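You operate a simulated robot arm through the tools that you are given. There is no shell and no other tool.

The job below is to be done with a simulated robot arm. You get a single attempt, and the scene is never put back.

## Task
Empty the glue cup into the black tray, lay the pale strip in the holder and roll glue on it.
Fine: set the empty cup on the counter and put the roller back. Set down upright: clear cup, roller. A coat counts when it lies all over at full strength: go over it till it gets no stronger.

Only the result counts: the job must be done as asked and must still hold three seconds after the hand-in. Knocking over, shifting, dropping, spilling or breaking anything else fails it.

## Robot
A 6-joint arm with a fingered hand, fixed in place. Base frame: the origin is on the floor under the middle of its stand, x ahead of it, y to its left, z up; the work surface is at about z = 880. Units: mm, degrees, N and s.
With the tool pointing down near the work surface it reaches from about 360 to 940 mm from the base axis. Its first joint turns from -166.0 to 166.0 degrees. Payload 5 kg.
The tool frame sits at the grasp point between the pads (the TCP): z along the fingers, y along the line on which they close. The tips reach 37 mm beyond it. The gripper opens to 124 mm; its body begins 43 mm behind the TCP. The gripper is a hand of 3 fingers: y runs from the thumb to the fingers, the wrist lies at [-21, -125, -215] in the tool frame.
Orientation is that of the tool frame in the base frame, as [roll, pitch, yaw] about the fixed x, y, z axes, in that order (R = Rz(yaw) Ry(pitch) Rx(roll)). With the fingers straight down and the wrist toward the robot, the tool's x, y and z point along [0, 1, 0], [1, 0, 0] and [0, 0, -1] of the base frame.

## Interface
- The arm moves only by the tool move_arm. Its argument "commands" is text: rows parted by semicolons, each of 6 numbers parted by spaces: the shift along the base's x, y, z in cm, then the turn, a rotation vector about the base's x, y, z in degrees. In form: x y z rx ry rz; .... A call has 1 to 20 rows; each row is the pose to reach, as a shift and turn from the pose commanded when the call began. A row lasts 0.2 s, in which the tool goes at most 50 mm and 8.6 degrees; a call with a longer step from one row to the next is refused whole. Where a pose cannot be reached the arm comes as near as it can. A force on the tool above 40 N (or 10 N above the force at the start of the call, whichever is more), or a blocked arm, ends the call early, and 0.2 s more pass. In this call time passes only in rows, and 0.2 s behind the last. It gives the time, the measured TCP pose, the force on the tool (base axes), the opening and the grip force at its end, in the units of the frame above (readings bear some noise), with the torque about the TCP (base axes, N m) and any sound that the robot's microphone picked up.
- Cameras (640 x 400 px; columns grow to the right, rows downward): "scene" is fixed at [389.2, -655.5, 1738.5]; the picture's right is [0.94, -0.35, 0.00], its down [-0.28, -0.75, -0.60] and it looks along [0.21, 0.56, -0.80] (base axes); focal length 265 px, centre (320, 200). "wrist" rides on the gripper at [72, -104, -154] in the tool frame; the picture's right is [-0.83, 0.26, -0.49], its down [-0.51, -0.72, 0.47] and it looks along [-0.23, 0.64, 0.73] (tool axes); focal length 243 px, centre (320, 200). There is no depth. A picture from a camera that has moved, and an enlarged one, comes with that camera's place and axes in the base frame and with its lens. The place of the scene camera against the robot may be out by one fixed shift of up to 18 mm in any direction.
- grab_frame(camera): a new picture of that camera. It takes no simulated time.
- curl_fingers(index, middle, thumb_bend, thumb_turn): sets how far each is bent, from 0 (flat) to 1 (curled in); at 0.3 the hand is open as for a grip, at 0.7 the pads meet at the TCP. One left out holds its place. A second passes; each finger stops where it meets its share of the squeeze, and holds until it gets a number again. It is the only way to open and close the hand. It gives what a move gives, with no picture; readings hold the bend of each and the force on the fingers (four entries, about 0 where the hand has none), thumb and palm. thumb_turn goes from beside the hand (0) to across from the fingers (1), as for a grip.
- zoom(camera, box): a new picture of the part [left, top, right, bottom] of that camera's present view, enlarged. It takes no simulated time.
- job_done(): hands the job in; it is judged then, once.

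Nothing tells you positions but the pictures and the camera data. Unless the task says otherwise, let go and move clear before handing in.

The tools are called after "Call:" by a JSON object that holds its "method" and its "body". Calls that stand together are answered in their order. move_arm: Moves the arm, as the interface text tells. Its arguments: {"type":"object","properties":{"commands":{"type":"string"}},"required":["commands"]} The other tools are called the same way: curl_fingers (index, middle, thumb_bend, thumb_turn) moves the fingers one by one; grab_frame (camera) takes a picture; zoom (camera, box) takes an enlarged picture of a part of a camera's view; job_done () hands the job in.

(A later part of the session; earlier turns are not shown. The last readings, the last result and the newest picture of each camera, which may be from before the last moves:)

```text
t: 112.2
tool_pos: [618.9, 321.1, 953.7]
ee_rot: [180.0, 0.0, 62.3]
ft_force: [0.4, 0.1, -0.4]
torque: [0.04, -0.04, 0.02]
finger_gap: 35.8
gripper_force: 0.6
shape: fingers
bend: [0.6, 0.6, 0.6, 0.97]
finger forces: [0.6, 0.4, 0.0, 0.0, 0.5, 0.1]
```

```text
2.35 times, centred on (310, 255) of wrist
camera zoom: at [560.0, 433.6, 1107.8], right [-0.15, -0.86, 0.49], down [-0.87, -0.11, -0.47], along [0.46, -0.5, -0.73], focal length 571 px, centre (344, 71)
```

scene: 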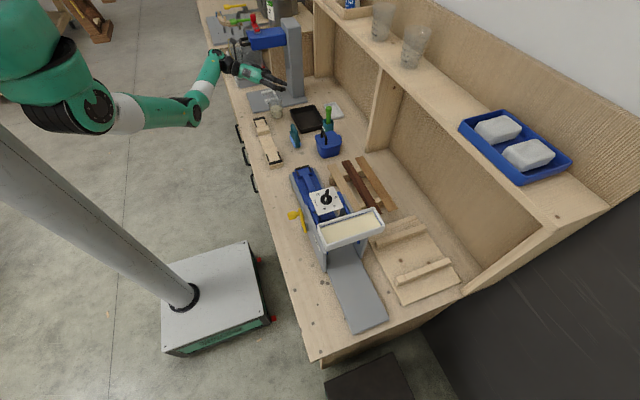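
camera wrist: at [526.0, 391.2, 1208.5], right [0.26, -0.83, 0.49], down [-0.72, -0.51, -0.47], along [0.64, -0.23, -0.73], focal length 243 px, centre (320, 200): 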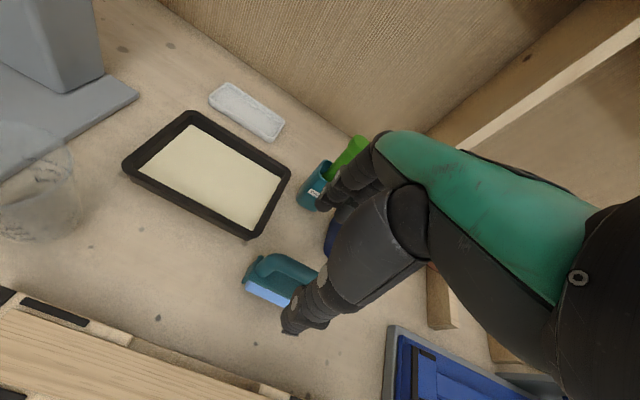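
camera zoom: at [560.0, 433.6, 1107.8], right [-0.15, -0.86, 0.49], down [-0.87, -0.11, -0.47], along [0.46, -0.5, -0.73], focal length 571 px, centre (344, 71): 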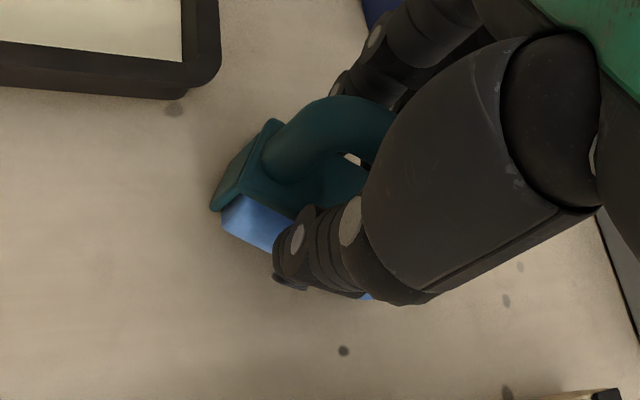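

All three tips now touch the plate's edges evenly with no shifting. I'll squeeze step by step.

Call:
{"method": "curl_fingers", "body": {"index": 0.65, "middle": 0.65, "thumb_bend": 0.66}}

Call:
{"method": "zoom", "body": {"camera": "scene", "box": [270, 105, 320, 150]}}

Call:
{"method": "zoom", "body": {"camera": "wrist", "box": [220, 170, 400, 340]}}

```text
t: 113.2
tool_pos: [619.6, 322.6, 955.1]
ee_rot: [180.0, 0.0, 62.3]
ft_force: [-0.3, 0.0, -0.6]
torque: [0.0, 0.03, 0.04]
finger_gap: 33.4
gripper_force: 6.4
shape: fingers
bend: [0.62, 0.63, 0.62, 0.97]
finger forces: [3.5, 2.6, 0.0, 0.1, 6.1, 0.1]
```

```text
8.89 times, centred on (295, 128) of scene
camera zoom: at [389.2, -655.5, 1738.5], right [0.94, -0.35, 0.0], down [-0.28, -0.75, -0.6], along [0.21, 0.56, -0.8], focal length 2353 px, centre (542, 844)
```

zoom: 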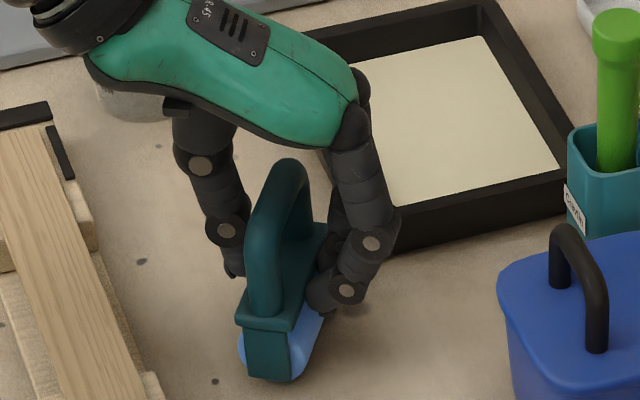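

```text
2.35 times, centred on (310, 255) of wrist
camera zoom: at [560.0, 433.6, 1107.7], right [-0.15, -0.86, 0.49], down [-0.87, -0.11, -0.47], along [0.46, -0.5, -0.73], focal length 571 px, centre (344, 71)
```

zoom: 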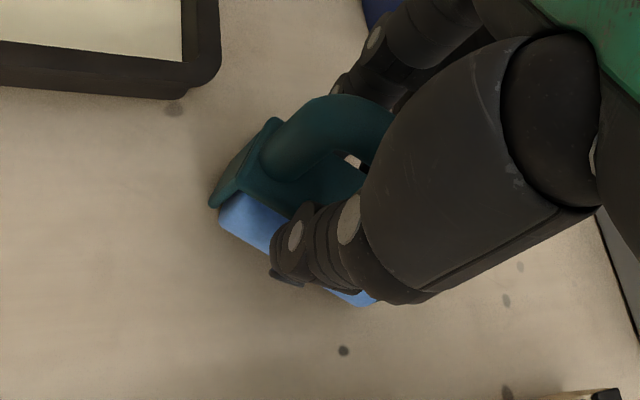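

Call:
{"method": "curl_fingers", "body": {"index": 0.7, "middle": 0.69, "thumb_bend": 0.72}}

Call:
{"method": "zoom", "body": {"camera": "scene", "box": [270, 105, 320, 150]}}

Call:
{"method": "zoom", "body": {"camera": "wrist", "box": [220, 170, 400, 340]}}

```text
t: 114.2
tool_pos: [619.6, 322.0, 955.5]
ee_rot: [-180.0, 0.0, 62.3]
ft_force: [0.3, -0.1, -0.5]
torque: [-0.03, 0.0, -0.01]
finger_gap: 32.4
gripper_force: 14.8
shape: fingers
bend: [0.63, 0.65, 0.63, 0.96]
finger forces: [9.6, 5.1, 0.0, 0.0, 14.7, 0.0]
```

```text
8.89 times, centred on (295, 128) of scene
camera zoom: at [389.2, -655.5, 1738.5], right [0.94, -0.35, 0.0], down [-0.28, -0.75, -0.6], along [0.21, 0.56, -0.8], focal length 2353 px, centre (542, 844)
```

zoom: 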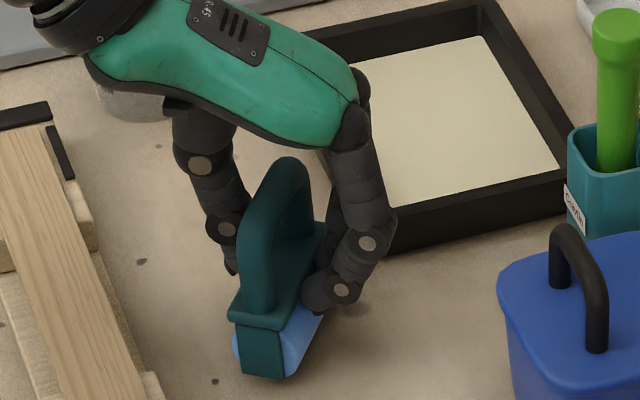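

```text
2.35 times, centred on (310, 255) of wrist
camera zoom: at [560.0, 433.6, 1107.7], right [-0.15, -0.86, 0.49], down [-0.87, -0.11, -0.47], along [0.46, -0.5, -0.73], focal length 571 px, centre (344, 71)
```

zoom: 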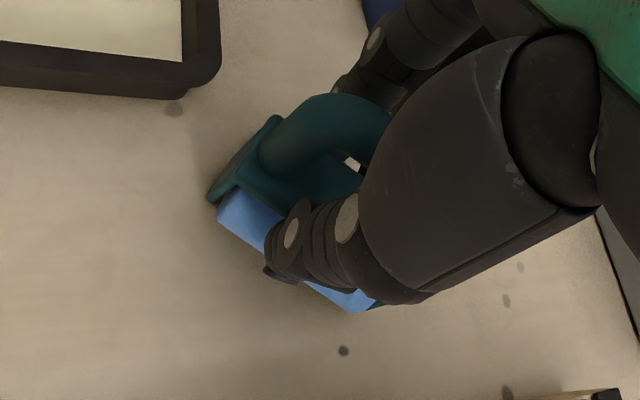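

A firm, stable hold (about 15 N). I'll test-lift it.

Call:
{"method": "move_arm", "body": {"commands": "0 0 0.5 0 0 0; 0 0 1.5 0 0 0; 0 0 3 0 0 0; 0 0 5 0 0 0; 0 0 7 0 0 0"}}

Call:
{"method": "zoom", "body": {"camera": "scene", "box": [265, 95, 325, 140]}}

Call:
{"method": "zoom", "body": {"camera": "wrist", "box": [220, 170, 400, 340]}}

```text
t: 115.4
tool_pos: [621.2, 321.8, 1027.6]
ee_rot: [180.0, 0.0, 62.3]
ft_force: [-0.7, 0.0, -1.6]
torque: [-0.01, 0.01, -0.02]
finger_gap: 32.2
gripper_force: 14.6
shape: fingers
bend: [0.63, 0.65, 0.63, 0.96]
finger forces: [9.7, 4.9, 0.0, 0.0, 14.7, 0.1]
```

```text
8.89 times, centred on (295, 118) of scene
camera zoom: at [389.2, -655.5, 1738.5], right [0.94, -0.35, 0.0], down [-0.28, -0.75, -0.6], along [0.21, 0.56, -0.8], focal length 2353 px, centre (542, 933)
```

zoom: 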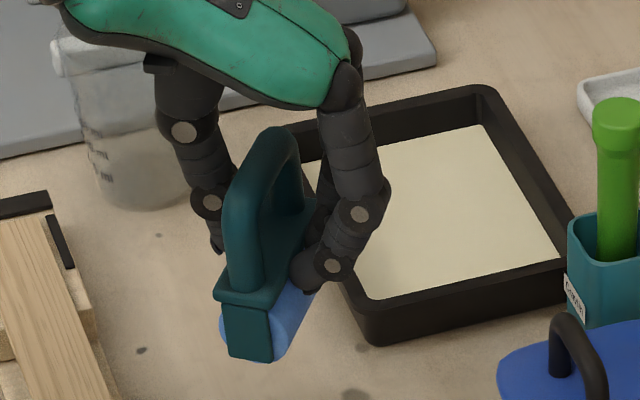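

```text
2.35 times, centred on (310, 255) of wrist
camera zoom: at [560.5, 433.6, 1178.7], right [-0.15, -0.86, 0.49], down [-0.87, -0.11, -0.47], along [0.46, -0.5, -0.73], focal length 571 px, centre (344, 71)
```

zoom: 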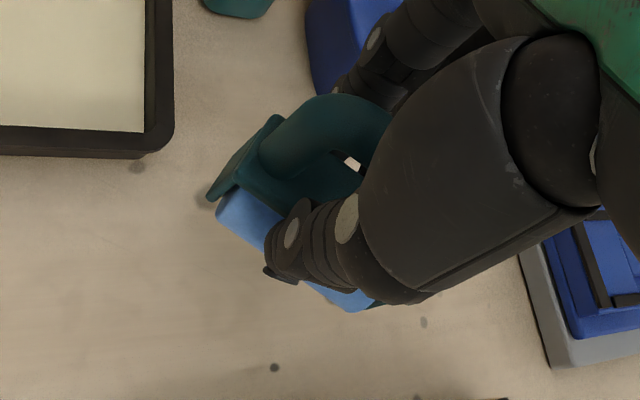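

The roller is held solidly. Now I turn the hand +122° so the roller's axis lies along x, for rolling along y.

Call:
{"method": "move_arm", "body": {"commands": "0 0 1 0 0 8; 0 0 2 0 0 16; 0 0 2.5 0 0 24; 0 0 2.5 0 0 32; 0 0 2.5 0 0 40; 0 0 2.5 0 0 48; 0 0 2.5 0 0 56; 0 0 2.5 0 0 64; 0 0 2.5 0 0 72; 0 0 2.5 0 0 80; 0 0 2.5 0 0 88; 0 0 2.5 0 0 96; 0 0 2.5 0 0 104; 0 0 2.5 0 0 112; 0 0 2.5 0 0 120; 0 0 2.5 0 0 122.5"}}

Call:
{"method": "grab_frame", "body": {"camera": "wrist"}}

Call:
{"method": "grab_frame", "body": {"camera": "scene"}}

```text
t: 118.8
tool_pos: [620.0, 321.3, 1049.0]
ee_rot: [180.0, 0.1, -175.1]
ft_force: [-0.1, -0.4, -1.8]
torque: [0.01, 0.03, -0.01]
finger_gap: 32.3
gripper_force: 14.3
shape: fingers
bend: [0.63, 0.65, 0.63, 0.96]
finger forces: [9.7, 4.8, 0.0, 0.0, 14.6, 0.0]
```

```text
taken
camera wrist: at [555.1, 210.0, 1202.6], right [0.81, 0.33, 0.49], down [0.57, -0.68, -0.47], along [0.18, 0.66, -0.73], focal length 243 px, centre (320, 200)
```

wrist: 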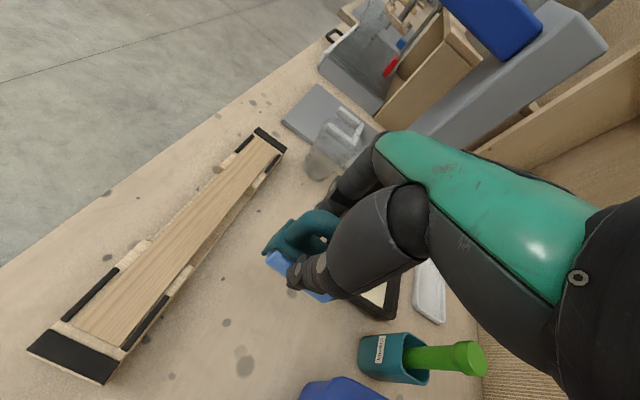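

```text
taken
```

scene: 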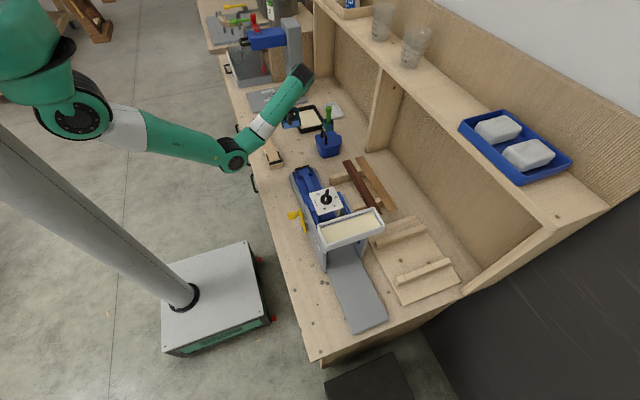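

Reached. Let me check the roller's orientation in the hand and view the strip from here.

Call:
{"method": "zoom", "body": {"camera": "wrist", "box": [240, 190, 360, 320]}}

Call:
{"method": "zoom", "body": {"camera": "scene", "box": [250, 85, 340, 150]}}

Call:
{"method": "zoom", "body": {"camera": "wrist", "box": [20, 120, 300, 390]}}

```text
3.08 times, centred on (300, 255) of wrist
camera zoom: at [555.1, 210.0, 1202.6], right [0.81, 0.33, 0.49], down [0.57, -0.68, -0.47], along [0.18, 0.66, -0.73], focal length 746 px, centre (382, 31)
```

zoom: 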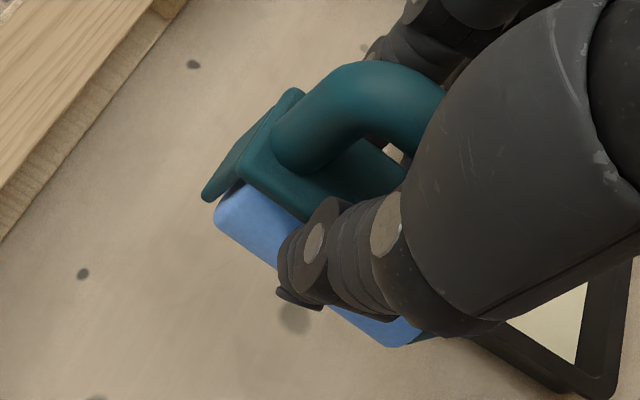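

```text
6.15 times, centred on (295, 118) of scene
camera zoom: at [389.2, -655.5, 1738.5], right [0.94, -0.35, 0.0], down [-0.28, -0.75, -0.6], along [0.21, 0.56, -0.8], focal length 1629 px, centre (474, 708)
```

zoom: 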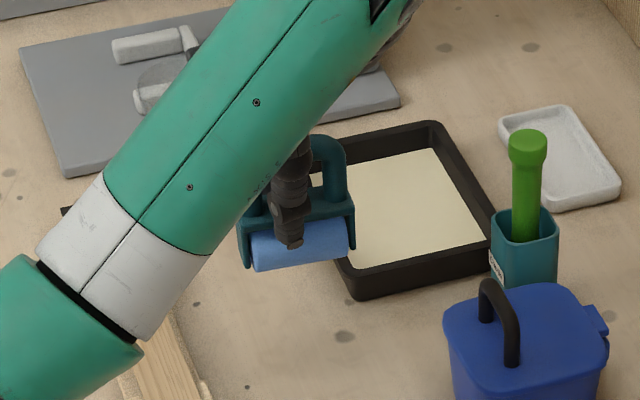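

```text
1.48 times, centred on (160, 255) of wrist
camera zoom: at [555.1, 210.0, 1202.6], right [0.81, 0.33, 0.49], down [0.57, -0.68, -0.47], along [0.18, 0.66, -0.73], focal length 359 px, centre (557, 118)
```

zoom: 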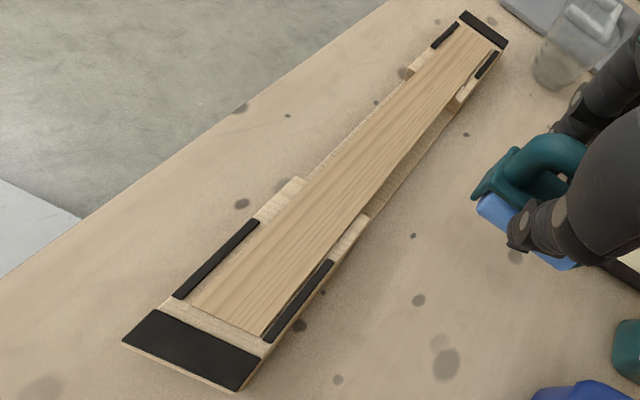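

The roller's axis is about 5° off from x; I'll correct that and carry the roller over the glue tray.

Call:
{"method": "move_arm", "body": {"commands": "1.5 1.7 0 0 0 2.5; 4 4.6 0 0 0 5.3; 6.5 7.4 0 0 0 5.3; 9 10.3 0 0 0 5.3; 10.8 12.3 0 0 0 5.3; 11.2 12.8 0 0 0 5.3"}}

Call:
{"method": "grab_frame", "body": {"camera": "wrist"}}

Call:
{"method": "zoom", "body": {"camera": "wrist", "box": [200, 170, 440, 380]}}

Call:
{"method": "zoom", "body": {"camera": "scene", "box": [270, 85, 350, 145]}}

```text
t: 120.2
tool_pos: [731.2, 448.0, 1049.8]
ee_rot: [-179.9, 0.0, -169.8]
ft_force: [0.7, -0.3, -2.0]
torque: [0.02, 0.02, -0.01]
finger_gap: 32.1
gripper_force: 14.8
shape: fingers
bend: [0.63, 0.65, 0.63, 0.96]
finger forces: [9.7, 4.8, 0.1, 0.0, 14.6, 0.0]
```

```text
taken
camera wrist: at [676.3, 331.6, 1203.5], right [0.77, 0.4, 0.49], down [0.63, -0.62, -0.47], along [0.12, 0.67, -0.73], focal length 243 px, centre (320, 200)
```

wrist: 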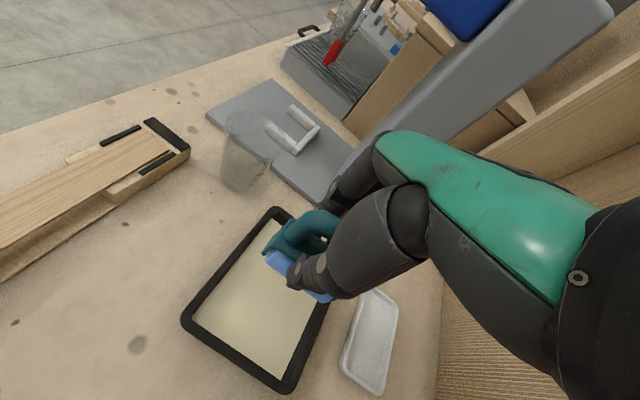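

```text
1.90 times, centred on (320, 275) of wrist
camera zoom: at [676.3, 331.6, 1203.5], right [0.77, 0.4, 0.49], down [0.63, -0.62, -0.47], along [0.12, 0.67, -0.73], focal length 462 px, centre (320, 57)
```

zoom: 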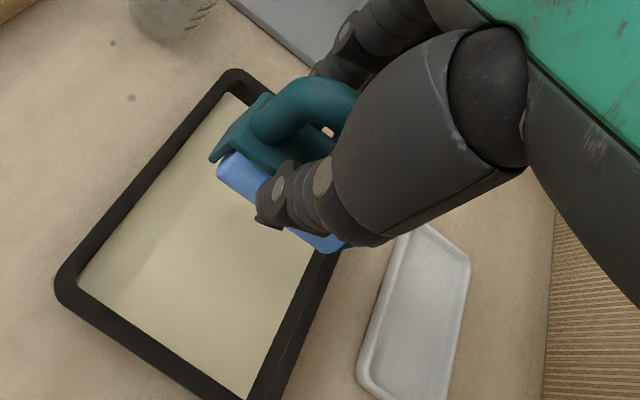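

```text
6.67 times, centred on (310, 115) of scene
camera zoom: at [389.2, -655.5, 1738.5], right [0.94, -0.35, 0.0], down [-0.28, -0.75, -0.6], along [0.21, 0.56, -0.8], focal length 1765 px, centre (387, 767)
```

zoom: 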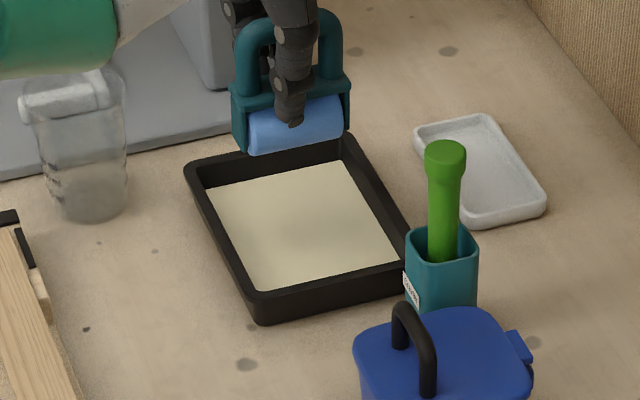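

Roller is centred over the tray. I'll lower it gently into the glue.

Call:
{"method": "move_arm", "body": {"commands": "0 0 -2 0 0 -1; 0 0 -4 0 0 -2; 0 0 -6 0 0 -2; 0 0 -7.5 0 0 -2; 0 0 -8.2 0 0 -2"}}

Call:
{"method": "zoom", "body": {"camera": "scene", "box": [270, 85, 350, 145]}}

Call:
{"method": "zoom", "body": {"camera": "wrist", "box": [200, 170, 440, 380]}}

```text
t: 121.4
tool_pos: [722.1, 443.1, 969.5]
ee_rot: [-179.9, 0.1, -172.0]
ft_force: [-0.2, -0.1, 2.1]
torque: [-0.03, -0.01, 0.0]
finger_gap: 31.9
gripper_force: 15.4
shape: fingers
bend: [0.63, 0.65, 0.63, 0.96]
finger forces: [10.0, 5.4, 0.0, 0.0, 15.0, 0.1]
out of reach, approached as far as the arm can: row 3, 4, 5
```

```text
6.67 times, centred on (310, 115) of scene
camera zoom: at [389.2, -655.5, 1738.5], right [0.94, -0.35, 0.0], down [-0.28, -0.75, -0.6], along [0.21, 0.56, -0.8], focal length 1765 px, centre (387, 767)
```

zoom: 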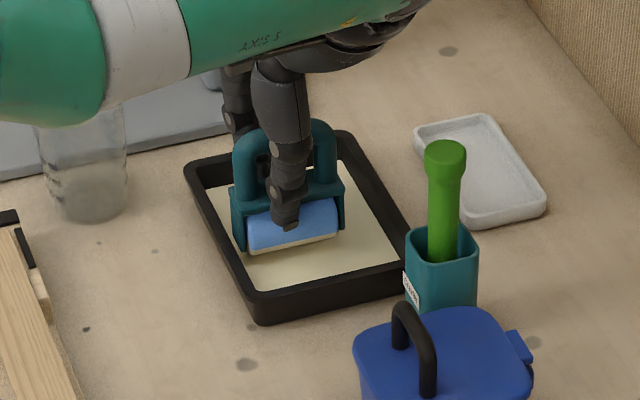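

```text
1.90 times, centred on (320, 275) of wrist
camera zoom: at [663.8, 328.0, 1121.7], right [0.78, 0.37, 0.49], down [0.6, -0.64, -0.47], along [0.14, 0.67, -0.73], focal length 462 px, centre (320, 57)
```

zoom: 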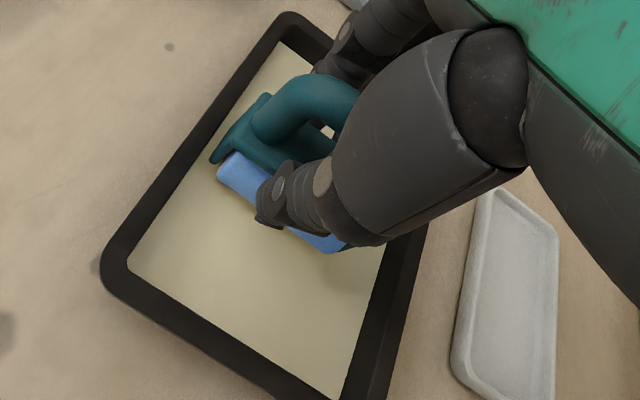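

The arm's reach ends near here, but the roller already sits in the glue. I'll roll it back and forth toward -y, where the reach is fine, to load it.

Call:
{"method": "move_arm", "body": {"commands": "0.2 -1 0 0 0 0; 0.4 -2 0 0 0 0; 0.6 -3 0 0 0 0; 0.6 -4 0 0 0 0; 0.6 -4.8 0 0 0 0; 0.6 -4 0 0 0 0; 0.5 -3 0 0 0 0; 0.4 -2 0 0 0 0; 0.2 -1 0 0 0 0; 0.2 -0.3 0 0 0 0; 0.2 -1 0 0 0 0; 0.4 -2 0 0 0 0; 0.6 -3 0 0 0 0; 0.6 -4 0 0 0 0; 0.6 -4.8 0 0 0 0"}}

Call:
{"method": "zoom", "body": {"camera": "scene", "box": [270, 85, 350, 145]}}

Call:
{"method": "zoom", "body": {"camera": "wrist", "box": [200, 170, 440, 380]}}

```text
t: 124.6
tool_pos: [728.5, 395.9, 969.8]
ee_rot: [-180.0, 0.0, -171.8]
ft_force: [0.2, -0.7, -2.2]
torque: [-0.02, 0.0, 0.01]
finger_gap: 32.1
gripper_force: 14.4
shape: fingers
bend: [0.62, 0.65, 0.63, 0.96]
finger forces: [9.7, 5.2, 0.0, 0.0, 14.8, 0.0]
```

```text
6.67 times, centred on (310, 115) of scene
camera zoom: at [389.2, -655.5, 1738.5], right [0.94, -0.35, 0.0], down [-0.28, -0.75, -0.6], along [0.21, 0.56, -0.8], focal length 1765 px, centre (387, 767)
```

zoom: 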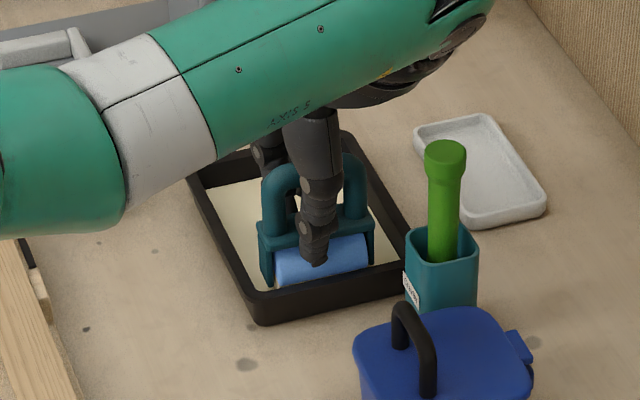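

```text
1.90 times, centred on (320, 275) of wrist
camera zoom: at [670.8, 280.6, 1122.3], right [0.79, 0.38, 0.49], down [0.6, -0.64, -0.47], along [0.14, 0.67, -0.73], focal length 462 px, centre (320, 57)
```

zoom: 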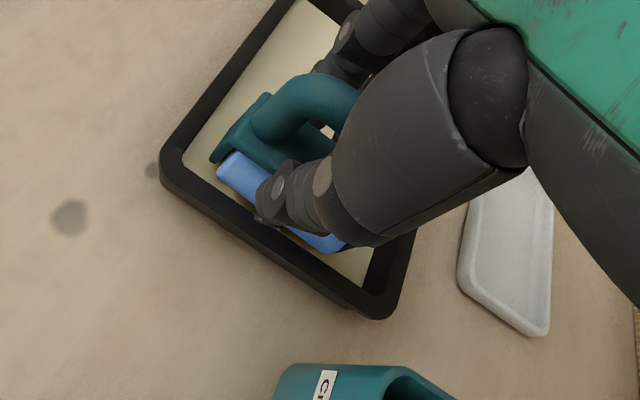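

No contact yet at this height. I'll lower in small steps here until the roller meets the glue and tray bottom.

Call:
{"method": "move_arm", "body": {"commands": "0 0 -0.3 0 0 0; 0 0 -0.6 0 0 0"}}

Call:
{"method": "move_arm", "body": {"commands": "0 0 -0.2 0 0 0; 0 0 -0.4 0 0 0"}}

Call:
{"method": "zoom", "body": {"camera": "scene", "box": [280, 95, 345, 145]}}

```text
t: 125.2
tool_pos: [728.6, 395.2, 967.5]
ee_rot: [180.0, 0.2, -171.9]
ft_force: [-1.8, -1.0, 21.1]
torque: [-0.12, 0.13, 0.04]
finger_gap: 31.9
gripper_force: 17.9
shape: fingers
bend: [0.63, 0.65, 0.64, 0.96]
finger forces: [10.9, 6.4, 0.1, 0.1, 17.7, 0.1]
```

```text
t: 125.8
tool_pos: [730.2, 396.3, 966.8]
ee_rot: [179.7, 0.5, -172.0]
ft_force: [-0.7, -0.2, 11.7]
torque: [-0.01, 0.02, 0.05]
finger_gap: 32.3
gripper_force: 15.9
shape: fingers
bend: [0.63, 0.66, 0.64, 0.96]
finger forces: [10.4, 5.8, 0.1, 0.0, 16.0, 0.0]
stopped in row 2: the force on the tool passed its limit at 42 N (the readings are from after the stop); the commanded pose is now the measured one
```

```text
8.00 times, centred on (312, 120) of scene
camera zoom: at [389.2, -655.5, 1738.5], right [0.94, -0.35, 0.0], down [-0.28, -0.75, -0.6], along [0.21, 0.56, -0.8], focal length 2118 px, centre (380, 840)
```

zoom: 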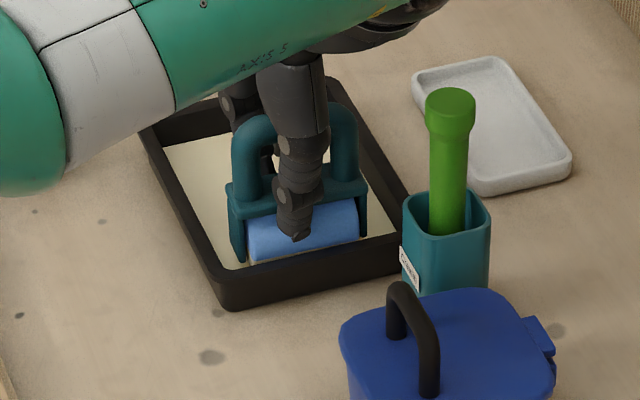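

That pressed against the tray's sloped near wall. I'll lift, move toward the tray's middle and lower carefully there.

Call:
{"method": "move_arm", "body": {"commands": "0 0 0.5 0 0 0; 0 0.5 1 0 0 0; 0 1.5 1 0 0 0; 0 2.5 0.8 0 0 0"}}

Call:
{"method": "zoom", "body": {"camera": "scene", "box": [280, 95, 345, 145]}}

Call:
{"method": "zoom", "body": {"camera": "wrist", "box": [200, 170, 440, 380]}}

```text
t: 126.8
tool_pos: [731.6, 421.7, 973.6]
ee_rot: [179.7, 0.3, -172.0]
ft_force: [-0.1, -0.1, -1.9]
torque: [0.01, 0.03, 0.01]
finger_gap: 32.5
gripper_force: 13.9
shape: fingers
bend: [0.63, 0.66, 0.64, 0.96]
finger forces: [9.3, 4.8, 0.1, 0.0, 13.9, 0.1]
```

```text
8.00 times, centred on (312, 120) of scene
camera zoom: at [389.2, -655.5, 1738.5], right [0.94, -0.35, 0.0], down [-0.28, -0.75, -0.6], along [0.21, 0.56, -0.8], focal length 2118 px, centre (380, 840)
```

zoom: 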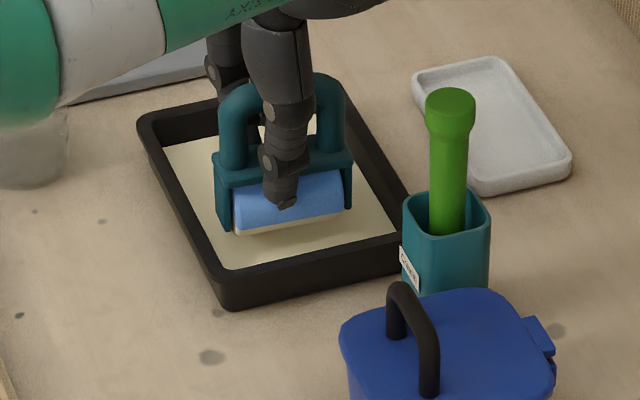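

```text
1.90 times, centred on (320, 275) of wrist
camera zoom: at [671.4, 306.2, 1125.1], right [0.78, 0.37, 0.5], down [0.61, -0.64, -0.47], along [0.14, 0.67, -0.73], focal length 462 px, centre (320, 57)
```

zoom: 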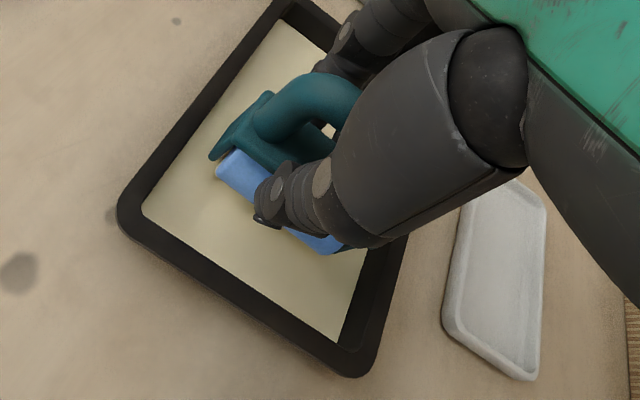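

The lower part of the cylinder already carries glue. I'll lower a few millimetres here and roll within the reachable middle of the tray.

Call:
{"method": "move_arm", "body": {"commands": "0 0 -0.2 0 0 0; 0 0 -0.35 0 0 0"}}

```text
t: 127.4
tool_pos: [731.1, 423.0, 969.3]
ee_rot: [179.8, 0.3, -172.1]
ft_force: [0.8, 0.3, -2.4]
torque: [0.02, -0.02, -0.02]
finger_gap: 32.5
gripper_force: 13.8
shape: fingers
bend: [0.63, 0.66, 0.64, 0.96]
finger forces: [9.3, 4.7, 0.0, 0.2, 13.9, 0.0]
```

Call:
{"method": "move_arm", "body": {"commands": "0 0 -0.15 0 0 0; 0 0 -0.25 0 0 0"}}

Call:
{"method": "zoom", "body": {"camera": "scene", "box": [280, 95, 345, 145]}}

```text
t: 128.0
tool_pos: [730.5, 422.3, 965.8]
ee_rot: [179.7, 0.4, -171.9]
ft_force: [-1.2, -0.9, 8.5]
torque: [-0.05, 0.06, 0.0]
finger_gap: 32.4
gripper_force: 15.5
shape: fingers
bend: [0.63, 0.66, 0.64, 0.96]
finger forces: [9.5, 5.5, 0.1, 0.0, 15.4, 0.0]
```

```text
8.00 times, centred on (312, 120) of scene
camera zoom: at [389.2, -655.5, 1738.5], right [0.94, -0.35, 0.0], down [-0.28, -0.75, -0.6], along [0.21, 0.56, -0.8], focal length 2118 px, centre (380, 840)
```

zoom: 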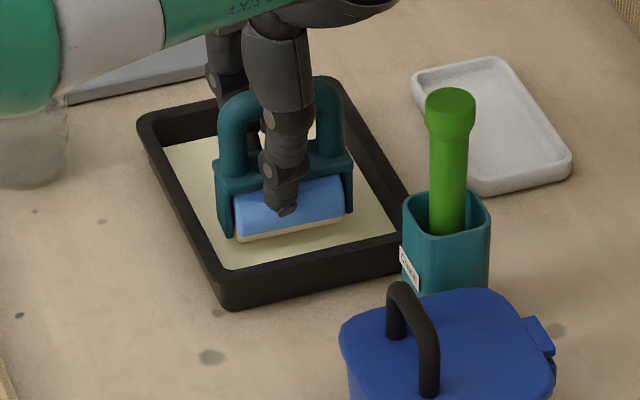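

Contact with the tray bottom is at z≈966. I'll do one-way rolling strokes with lift-and-return, so the whole cylinder turns through the glue.

Call:
{"method": "move_arm", "body": {"commands": "-0.3 -1.0 0.9 0 0 0; -0.3 -1.7 0.6 0 0 0; -0.3 -1.7 0.1 0 0 0; -0.3 -0.8 0.1 0 0 0; -0.3 0.1 0.1 0 0 0; -0.4 1.0 0.1 0 0 0; -0.4 1.4 0.1 0 0 0; -0.4 1.4 1.0 0 0 0; -0.3 0 1.0 0 0 0; -0.3 -1.7 0.9 0 0 0; -0.3 -1.7 0.1 0 0 0; -0.3 -0.8 0.1 0 0 0; -0.3 0.1 0.1 0 0 0; -0.4 1.0 0.1 0 0 0; -0.4 1.4 0.1 0 0 0; -0.4 1.4 1.0 0 0 0; -0.3 0 1.0 0 0 0; -0.3 -1.7 0.9 0 0 0; -0.3 -1.7 0.1 0 0 0"}}

Call:
{"method": "zoom", "body": {"camera": "scene", "box": [280, 95, 345, 145]}}

Call:
{"method": "zoom", "body": {"camera": "wrist", "box": [200, 170, 440, 380]}}

```text
t: 132.0
tool_pos: [734.2, 408.1, 967.8]
ee_rot: [179.7, 0.3, -171.8]
ft_force: [-0.8, -0.1, 5.8]
torque: [0.01, 0.06, 0.01]
finger_gap: 32.1
gripper_force: 15.2
shape: fingers
bend: [0.63, 0.66, 0.64, 0.96]
finger forces: [9.5, 5.4, 0.0, 0.0, 15.1, 0.1]
out of reach, approached as far as the arm can: row 17, 18, 19
```

```text
8.00 times, centred on (312, 120) of scene
camera zoom: at [389.2, -655.5, 1738.5], right [0.94, -0.35, 0.0], down [-0.28, -0.75, -0.6], along [0.21, 0.56, -0.8], focal length 2118 px, centre (380, 840)
```

zoom: 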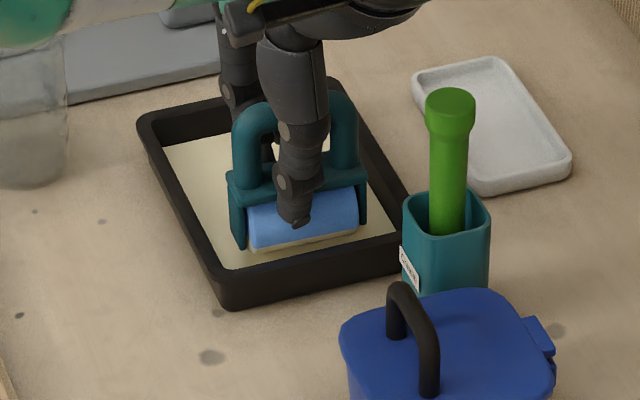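

```text
1.90 times, centred on (320, 275) of wrist
camera zoom: at [675.9, 292.7, 1119.4], right [0.78, 0.37, 0.5], down [0.61, -0.64, -0.47], along [0.14, 0.67, -0.73], focal length 462 px, centre (320, 57)
```

zoom: 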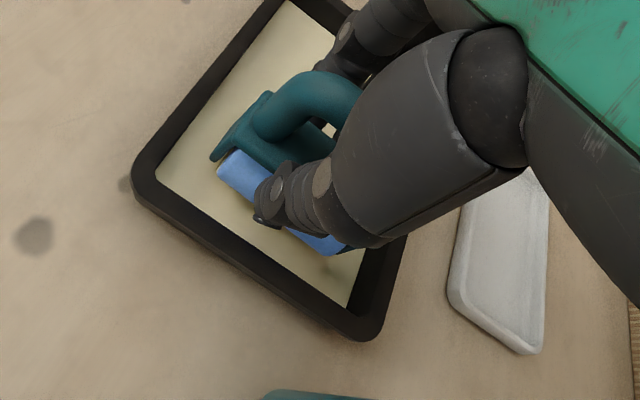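

Call:
{"method": "grab_frame", "body": {"camera": "scene"}}

Call:
{"method": "grab_frame", "body": {"camera": "wrist"}}

```text
taken
```

scene: 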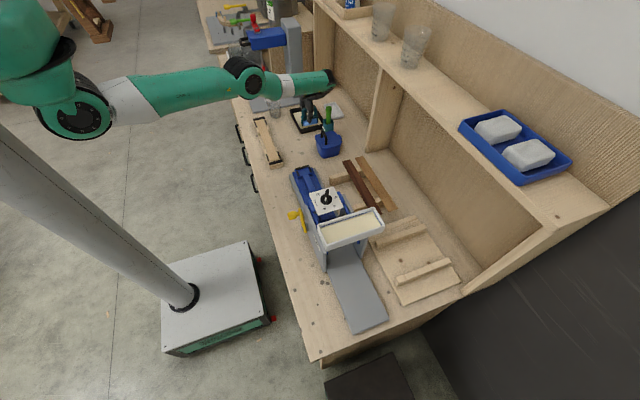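

```text
taken
camera wrist: at [675.9, 292.7, 1119.4], right [0.78, 0.37, 0.5], down [0.61, -0.64, -0.47], along [0.14, 0.67, -0.73], focal length 243 px, centre (320, 200)
```

wrist: 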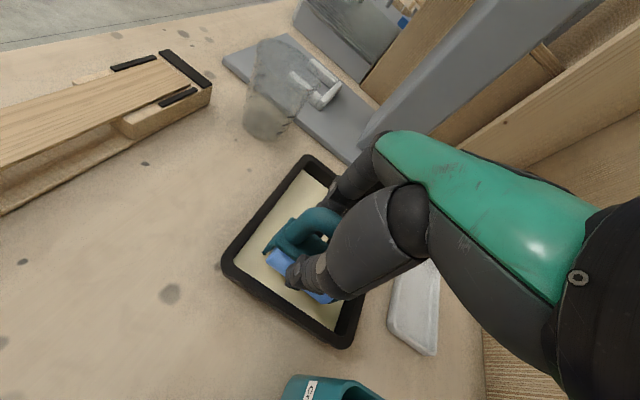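

The arm is stretched out but working. The cylinder carries glue now, so I'll lift it and carry it to the +y end of the strip.

Call:
{"method": "move_arm", "body": {"commands": "0 0 1.5 0 0 0; 0 0 4 0 0 0; -1 0.3 7 0 0 0; -3 1 8.5 0 0 0; -6.3 2.1 8.5 0 0 0; -9.8 3.3 8.5 0 0 0; -13.3 4.5 8.5 0 0 0; -16.8 5.7 8.5 0 0 0; -20.3 6.9 8.5 0 0 0; -22.5 7.7 8.5 0 0 0; -23.5 8.2 8.5 0 0 0"}}

Call:
{"method": "grab_frame", "body": {"camera": "wrist"}}

Call:
{"method": "zoom", "body": {"camera": "wrist", "box": [180, 170, 420, 380]}}

Call:
{"method": "zoom", "body": {"camera": "scene", "box": [240, 85, 320, 150]}}

```text
t: 134.4
tool_pos: [668.3, 556.0, 1013.1]
ee_rot: [179.7, 0.2, -171.9]
ft_force: [0.7, 0.1, -1.8]
torque: [-0.02, 0.03, 0.01]
finger_gap: 32.4
gripper_force: 13.9
shape: fingers
bend: [0.63, 0.66, 0.64, 0.96]
finger forces: [9.4, 4.7, 0.0, 0.1, 14.1, 0.1]
out of reach, approached as far as the arm can: row 1, 2, 3, 4, 5, 6, 7, 8, 9, 10, 11
```

```text
taken
camera wrist: at [609.5, 441.0, 1164.9], right [0.78, 0.37, 0.5], down [0.6, -0.64, -0.47], along [0.14, 0.67, -0.73], focal length 243 px, centre (320, 200)
```

wrist: 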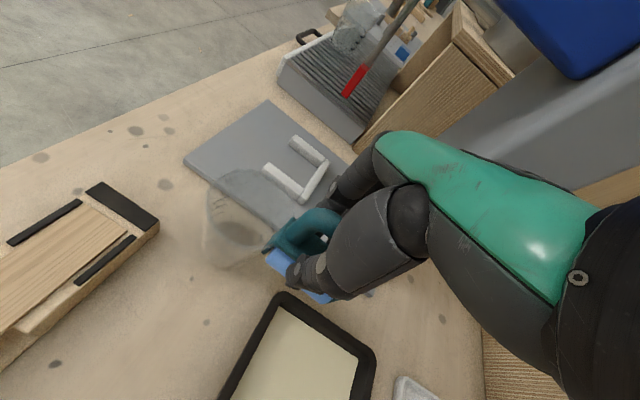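

```text
1.90 times, centred on (300, 275) of wrist
camera zoom: at [609.5, 441.0, 1164.9], right [0.78, 0.37, 0.5], down [0.6, -0.64, -0.47], along [0.14, 0.67, -0.73], focal length 462 px, centre (358, 57)
```

zoom: 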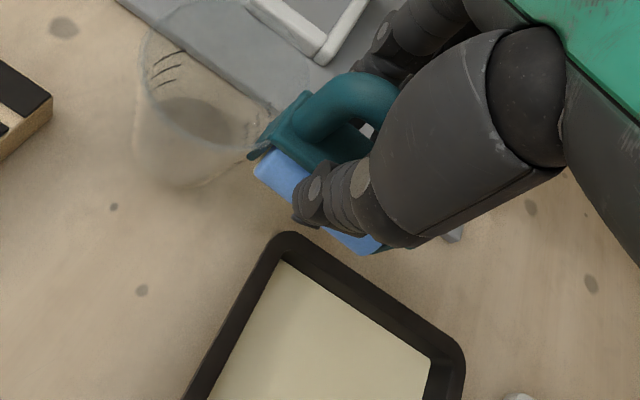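

```text
6.15 times, centred on (280, 118) of scene
camera zoom: at [389.2, -655.5, 1738.5], right [0.94, -0.35, 0.0], down [-0.28, -0.75, -0.6], along [0.21, 0.56, -0.8], focal length 1629 px, centre (566, 708)
```

zoom: 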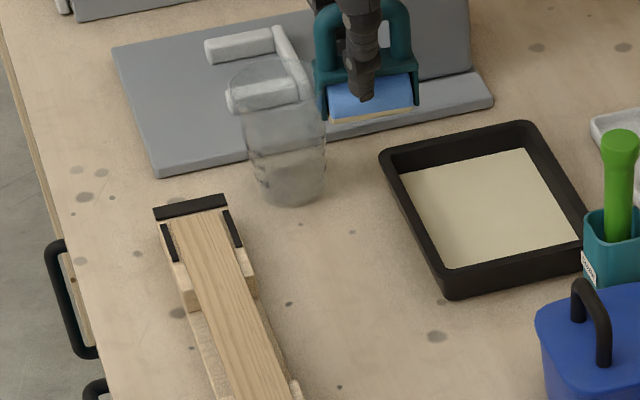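

The arm got stuck at a limit and drifted instead of following. I must be careful, as the roller is right next to the cup. Let me look at the whole arm.

Call:
{"method": "grab_frame", "body": {"camera": "scene"}}

Call:
{"method": "zoom", "body": {"camera": "scene", "box": [0, 0, 340, 210]}}

Call:
{"method": "zoom", "body": {"camera": "scene", "box": [255, 80, 305, 120]}}

```text
taken
```

scene: 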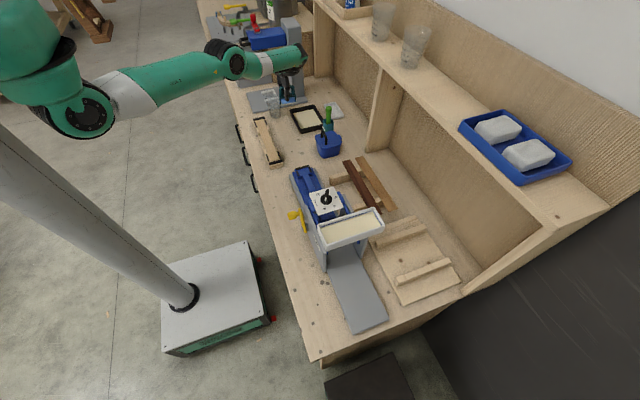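

```text
1.88 times, centred on (170, 105) of scene
camera zoom: at [389.2, -655.5, 1738.5], right [0.94, -0.35, 0.0], down [-0.28, -0.75, -0.6], along [0.21, 0.56, -0.8], focal length 498 px, centre (602, 379)
```

zoom: 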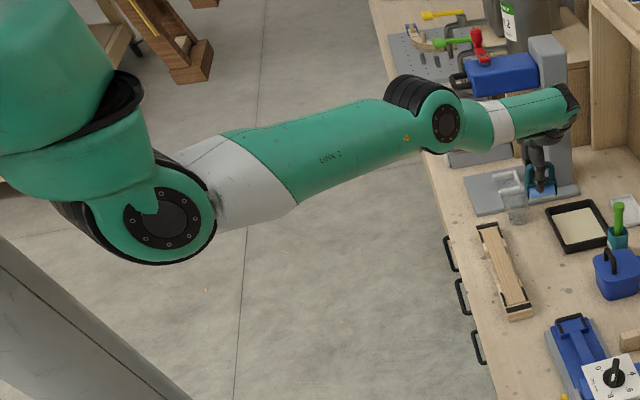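

```text
10.00 times, centred on (280, 100) of scene
camera zoom: at [389.2, -655.5, 1738.5], right [0.94, -0.35, 0.0], down [-0.28, -0.75, -0.6], along [0.21, 0.56, -0.8], focal length 2647 px, centre (720, 1200)
```

zoom: 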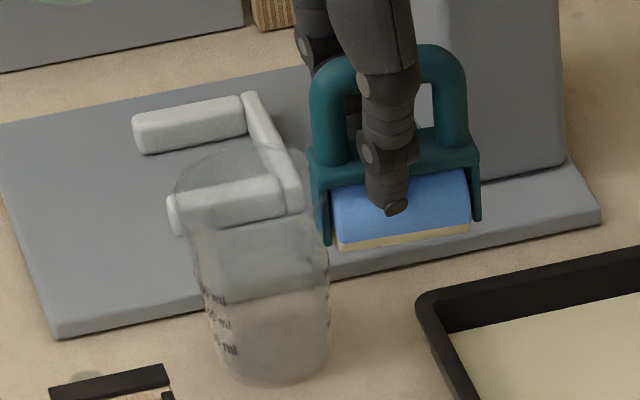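

The arm is fully stretched, so the solver is likely on a bad branch. First I'll move away from the cup with a small test step: up, and toward +x and -y.

Call:
{"method": "move_arm", "body": {"commands": "0.5 -0.5 1 0 0 0; 1 -1.5 2 0 0 0"}}

Call:
{"method": "zoom", "body": {"camera": "scene", "box": [240, 70, 320, 130]}}

```text
t: 135.0
tool_pos: [683.7, 541.6, 1035.4]
ee_rot: [179.8, 0.3, -171.9]
ft_force: [0.0, -0.1, -2.3]
torque: [-0.02, 0.01, 0.03]
finger_gap: 32.7
gripper_force: 14.2
shape: fingers
bend: [0.63, 0.66, 0.64, 0.96]
finger forces: [9.5, 4.7, 0.0, 0.0, 14.3, 0.1]
out of reach, approached as far as the arm can: row 1, 2
```

```text
6.67 times, centred on (280, 100) of scene
camera zoom: at [389.2, -655.5, 1738.5], right [0.94, -0.35, 0.0], down [-0.28, -0.75, -0.6], along [0.21, 0.56, -0.8], focal length 1765 px, centre (587, 867)
```

zoom: 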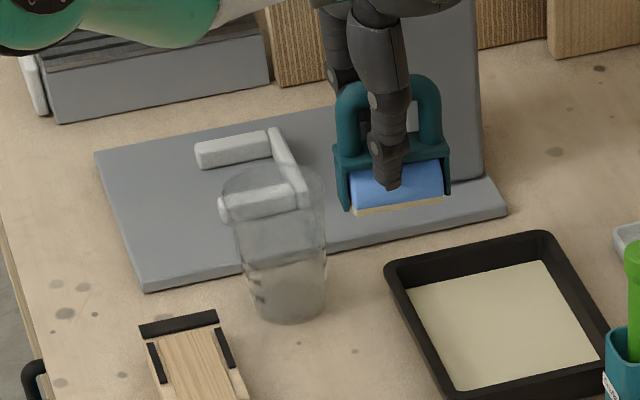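

It's moving along the edge of its reach (elbow straight). I'll raise straight up to let the elbow bend back the usual way.

Call:
{"method": "move_arm", "body": {"commands": "0 0 1.5 0 0 0; 0 0 3 0 0 0; 0 0 4.5 0 0 0; 0 0 6 0 0 0; 0 0 7.5 0 0 0"}}

Call:
{"method": "zoom", "body": {"camera": "scene", "box": [0, 0, 340, 210]}}

```text
t: 136.2
tool_pos: [694.2, 547.6, 1112.5]
ee_rot: [179.9, 0.1, -171.9]
ft_force: [0.4, 0.5, -0.3]
torque: [0.02, 0.0, 0.03]
finger_gap: 32.3
gripper_force: 14.3
shape: fingers
bend: [0.63, 0.66, 0.64, 0.96]
finger forces: [9.5, 4.6, 0.0, 0.0, 14.1, 0.0]
out of reach, approached as far as the arm can: row 1, 2, 3, 4, 5
```

```text
1.88 times, centred on (170, 105) of scene
camera zoom: at [389.2, -655.5, 1738.5], right [0.94, -0.35, 0.0], down [-0.28, -0.75, -0.6], along [0.21, 0.56, -0.8], focal length 498 px, centre (602, 379)
```

zoom: 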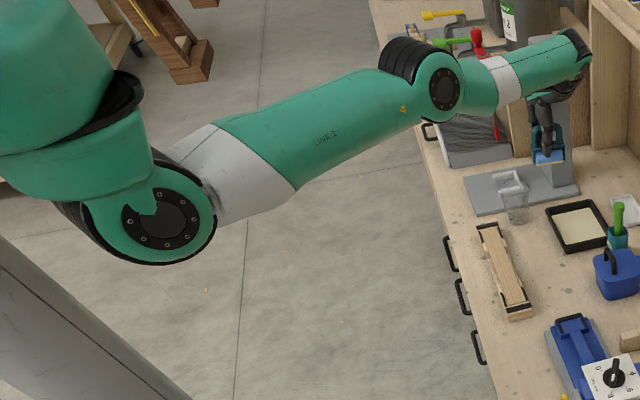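

The hand is clear of everything here. I'll steer it out over the tray area, stretch fully, and then pull back in with an upward motion, so the elbow folds to its usual side.

Call:
{"method": "move_arm", "body": {"commands": "2.5 -3.5 1 0 0 0; 5 -7 2.5 0 0 0; 7.5 -10 5 0 0 0; 9.6 -11 8 0 0 0; 9.6 -11 12 0 0 0; 8 -12 15 0 0 0; 5 -13 17 0 0 0; 1 -14 18 0 0 0; -3 -15 18 0 0 0"}}

Call:
{"method": "zoom", "body": {"camera": "scene", "box": [0, 0, 340, 210]}}

```text
t: 138.2
tool_pos: [672.4, 399.7, 1289.1]
ee_rot: [179.7, 0.3, -172.0]
ft_force: [0.7, -0.3, -2.5]
torque: [0.0, 0.05, 0.0]
finger_gap: 32.0
gripper_force: 13.5
shape: fingers
bend: [0.63, 0.66, 0.64, 0.96]
finger forces: [9.0, 4.7, 0.0, 0.0, 13.7, 0.0]
out of reach, approached as far as the arm can: row 3, 4, 5, 6, 9
```

```text
1.88 times, centred on (170, 105) of scene
camera zoom: at [389.2, -655.5, 1738.5], right [0.94, -0.35, 0.0], down [-0.28, -0.75, -0.6], along [0.21, 0.56, -0.8], focal length 498 px, centre (602, 379)
```

zoom: 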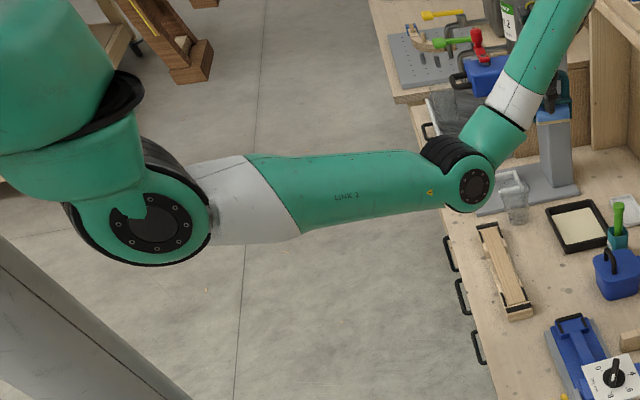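

The elbow folded back properly. Now I descend toward mid-bench at a safe height and check that the poses are reached.

Call:
{"method": "move_arm", "body": {"commands": "-1.5 -1.5 -4 0 0 0; -3 -3 -8 0 0 0; -4.5 -4.5 -12 0 0 0; -6 -5.5 -16 0 0 0; -8 -5.5 -19 0 0 0; -11 -5 -21 0 0 0; -14 -4 -22 0 0 0; -17 -3 -22 0 0 0"}}

Call:
{"method": "grab_frame", "body": {"camera": "scene"}}

Call:
{"method": "grab_frame", "body": {"camera": "wrist"}}

```text
t: 140.0
tool_pos: [506.3, 371.7, 1068.0]
ee_rot: [179.8, 0.3, -172.0]
ft_force: [1.5, -0.5, -2.1]
torque: [0.0, 0.04, 0.01]
finger_gap: 31.8
gripper_force: 13.9
shape: fingers
bend: [0.63, 0.66, 0.64, 0.96]
finger forces: [9.1, 4.6, 0.0, 0.1, 13.7, 0.1]
out of reach, approached as far as the arm can: row 1, 2
```

```text
taken
```

scene: 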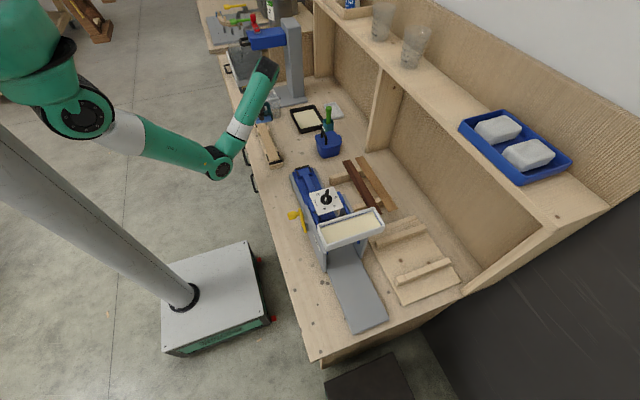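

```text
taken
camera wrist: at [447.3, 256.8, 1219.8], right [0.78, 0.37, 0.5], down [0.6, -0.64, -0.47], along [0.14, 0.67, -0.73], focal length 243 px, centre (320, 200)
```

wrist: 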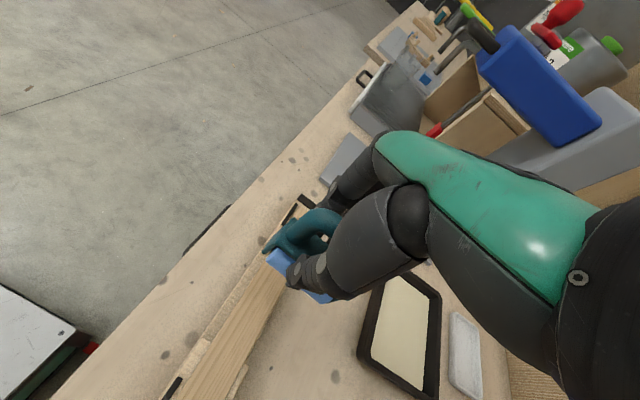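

I'm over the strip now, in a healthy configuration. Let me check the roller's alignment to the strip.

Call:
{"method": "zoom", "body": {"camera": "wrist", "box": [160, 180, 380, 380]}}

Call:
{"method": "zoom", "body": {"camera": "scene", "box": [235, 95, 305, 170]}}

```text
2.00 times, centred on (270, 280) of wrist
camera zoom: at [447.3, 256.8, 1219.8], right [0.78, 0.37, 0.5], down [0.6, -0.64, -0.47], along [0.14, 0.67, -0.73], focal length 485 px, centre (420, 40)
```

zoom: 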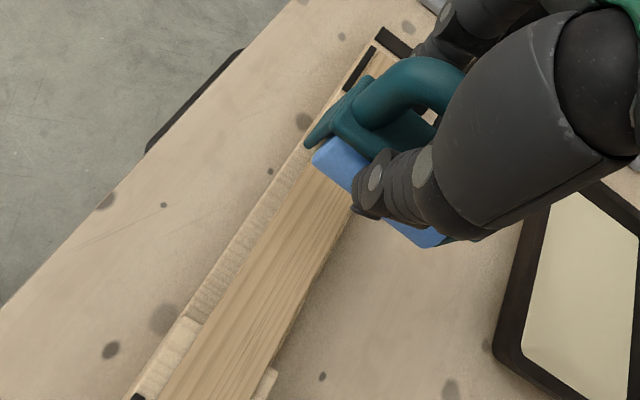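

```text
5.33 times, centred on (270, 132) of scene
camera zoom: at [389.2, -655.5, 1738.5], right [0.94, -0.35, 0.0], down [-0.28, -0.75, -0.6], along [0.21, 0.56, -0.8], focal length 1412 px, centre (587, 560)
```

zoom: 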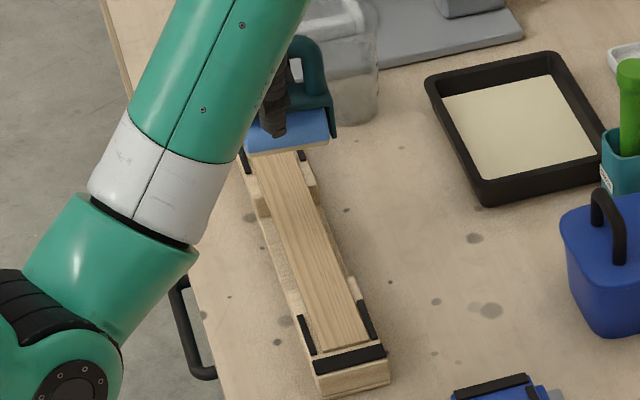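

The roller axis is square to the strip and overlaps its whole width. I'll centre it and lower to just above the strip.

Call:
{"method": "move_arm", "body": {"commands": "-0.3 0 -2 0 0 0; -0.4 0 -4 0 0 0; -0.4 0 -5.5 0 0 0; -0.4 0 -6.6 0 0 0"}}

Call:
{"method": "zoom", "body": {"camera": "wrist", "box": [160, 180, 380, 380]}}

Call:
{"method": "zoom", "body": {"camera": "scene", "box": [235, 95, 305, 170]}}

```text
t: 141.0
tool_pos: [500.0, 375.1, 1001.8]
ee_rot: [179.7, 0.3, -171.9]
ft_force: [-0.9, -0.7, -1.3]
torque: [-0.01, 0.0, 0.03]
finger_gap: 32.0
gripper_force: 13.8
shape: fingers
bend: [0.63, 0.66, 0.64, 0.96]
finger forces: [9.0, 4.7, 0.1, 0.0, 13.6, 0.1]
```

```text
2.00 times, centred on (270, 280) of wrist
camera zoom: at [440.9, 260.1, 1154.2], right [0.78, 0.37, 0.5], down [0.61, -0.64, -0.47], along [0.14, 0.67, -0.73], focal length 485 px, centre (420, 40)
```

zoom: 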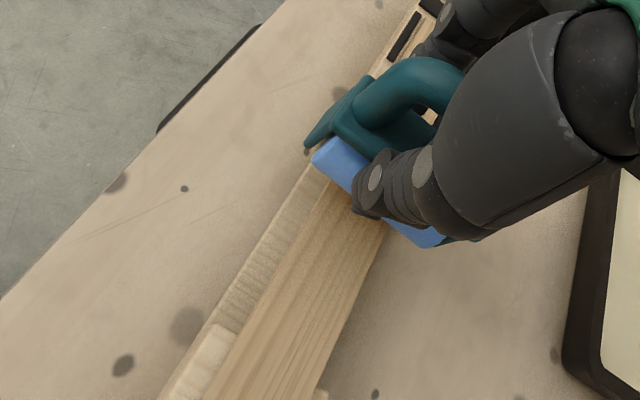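

```text
5.33 times, centred on (270, 132) of scene
camera zoom: at [389.2, -655.5, 1738.5], right [0.94, -0.35, 0.0], down [-0.28, -0.75, -0.6], along [0.21, 0.56, -0.8], focal length 1412 px, centre (587, 560)
```

zoom: 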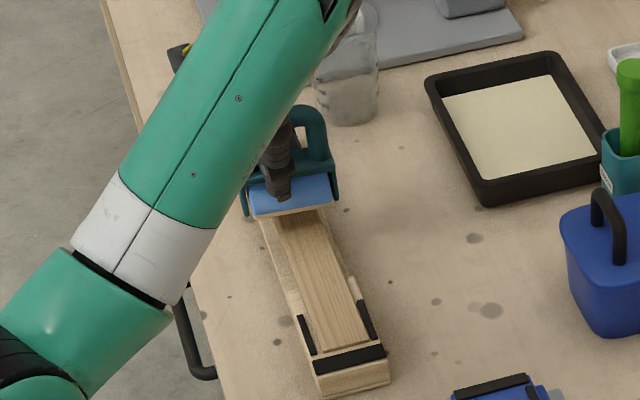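

Call:
{"method": "move_arm", "body": {"commands": "0.1 0 -0.2 0 0 0; 0.1 0 -0.4 0 0 0; 0.1 0 -0.6 0 0 0"}}

```text
t: 141.8
tool_pos: [500.8, 374.7, 995.7]
ee_rot: [179.8, 0.4, -171.9]
ft_force: [0.6, 0.3, -1.2]
torque: [0.0, 0.04, 0.01]
finger_gap: 32.0
gripper_force: 13.7
shape: fingers
bend: [0.63, 0.66, 0.64, 0.96]
finger forces: [9.1, 4.7, 0.0, 0.0, 13.6, 0.0]
```

Call:
{"method": "move_arm", "body": {"commands": "0 0 -0.15 0 0 0; 0 0 -0.3 0 0 0"}}

```text
t: 142.4
tool_pos: [498.4, 375.2, 992.1]
ee_rot: [179.8, 0.3, -172.0]
ft_force: [0.9, 0.7, -0.9]
torque: [0.02, 0.04, 0.0]
finger_gap: 32.0
gripper_force: 13.7
shape: fingers
bend: [0.63, 0.66, 0.64, 0.96]
finger forces: [9.1, 4.6, 0.1, 0.0, 13.6, 0.0]
```

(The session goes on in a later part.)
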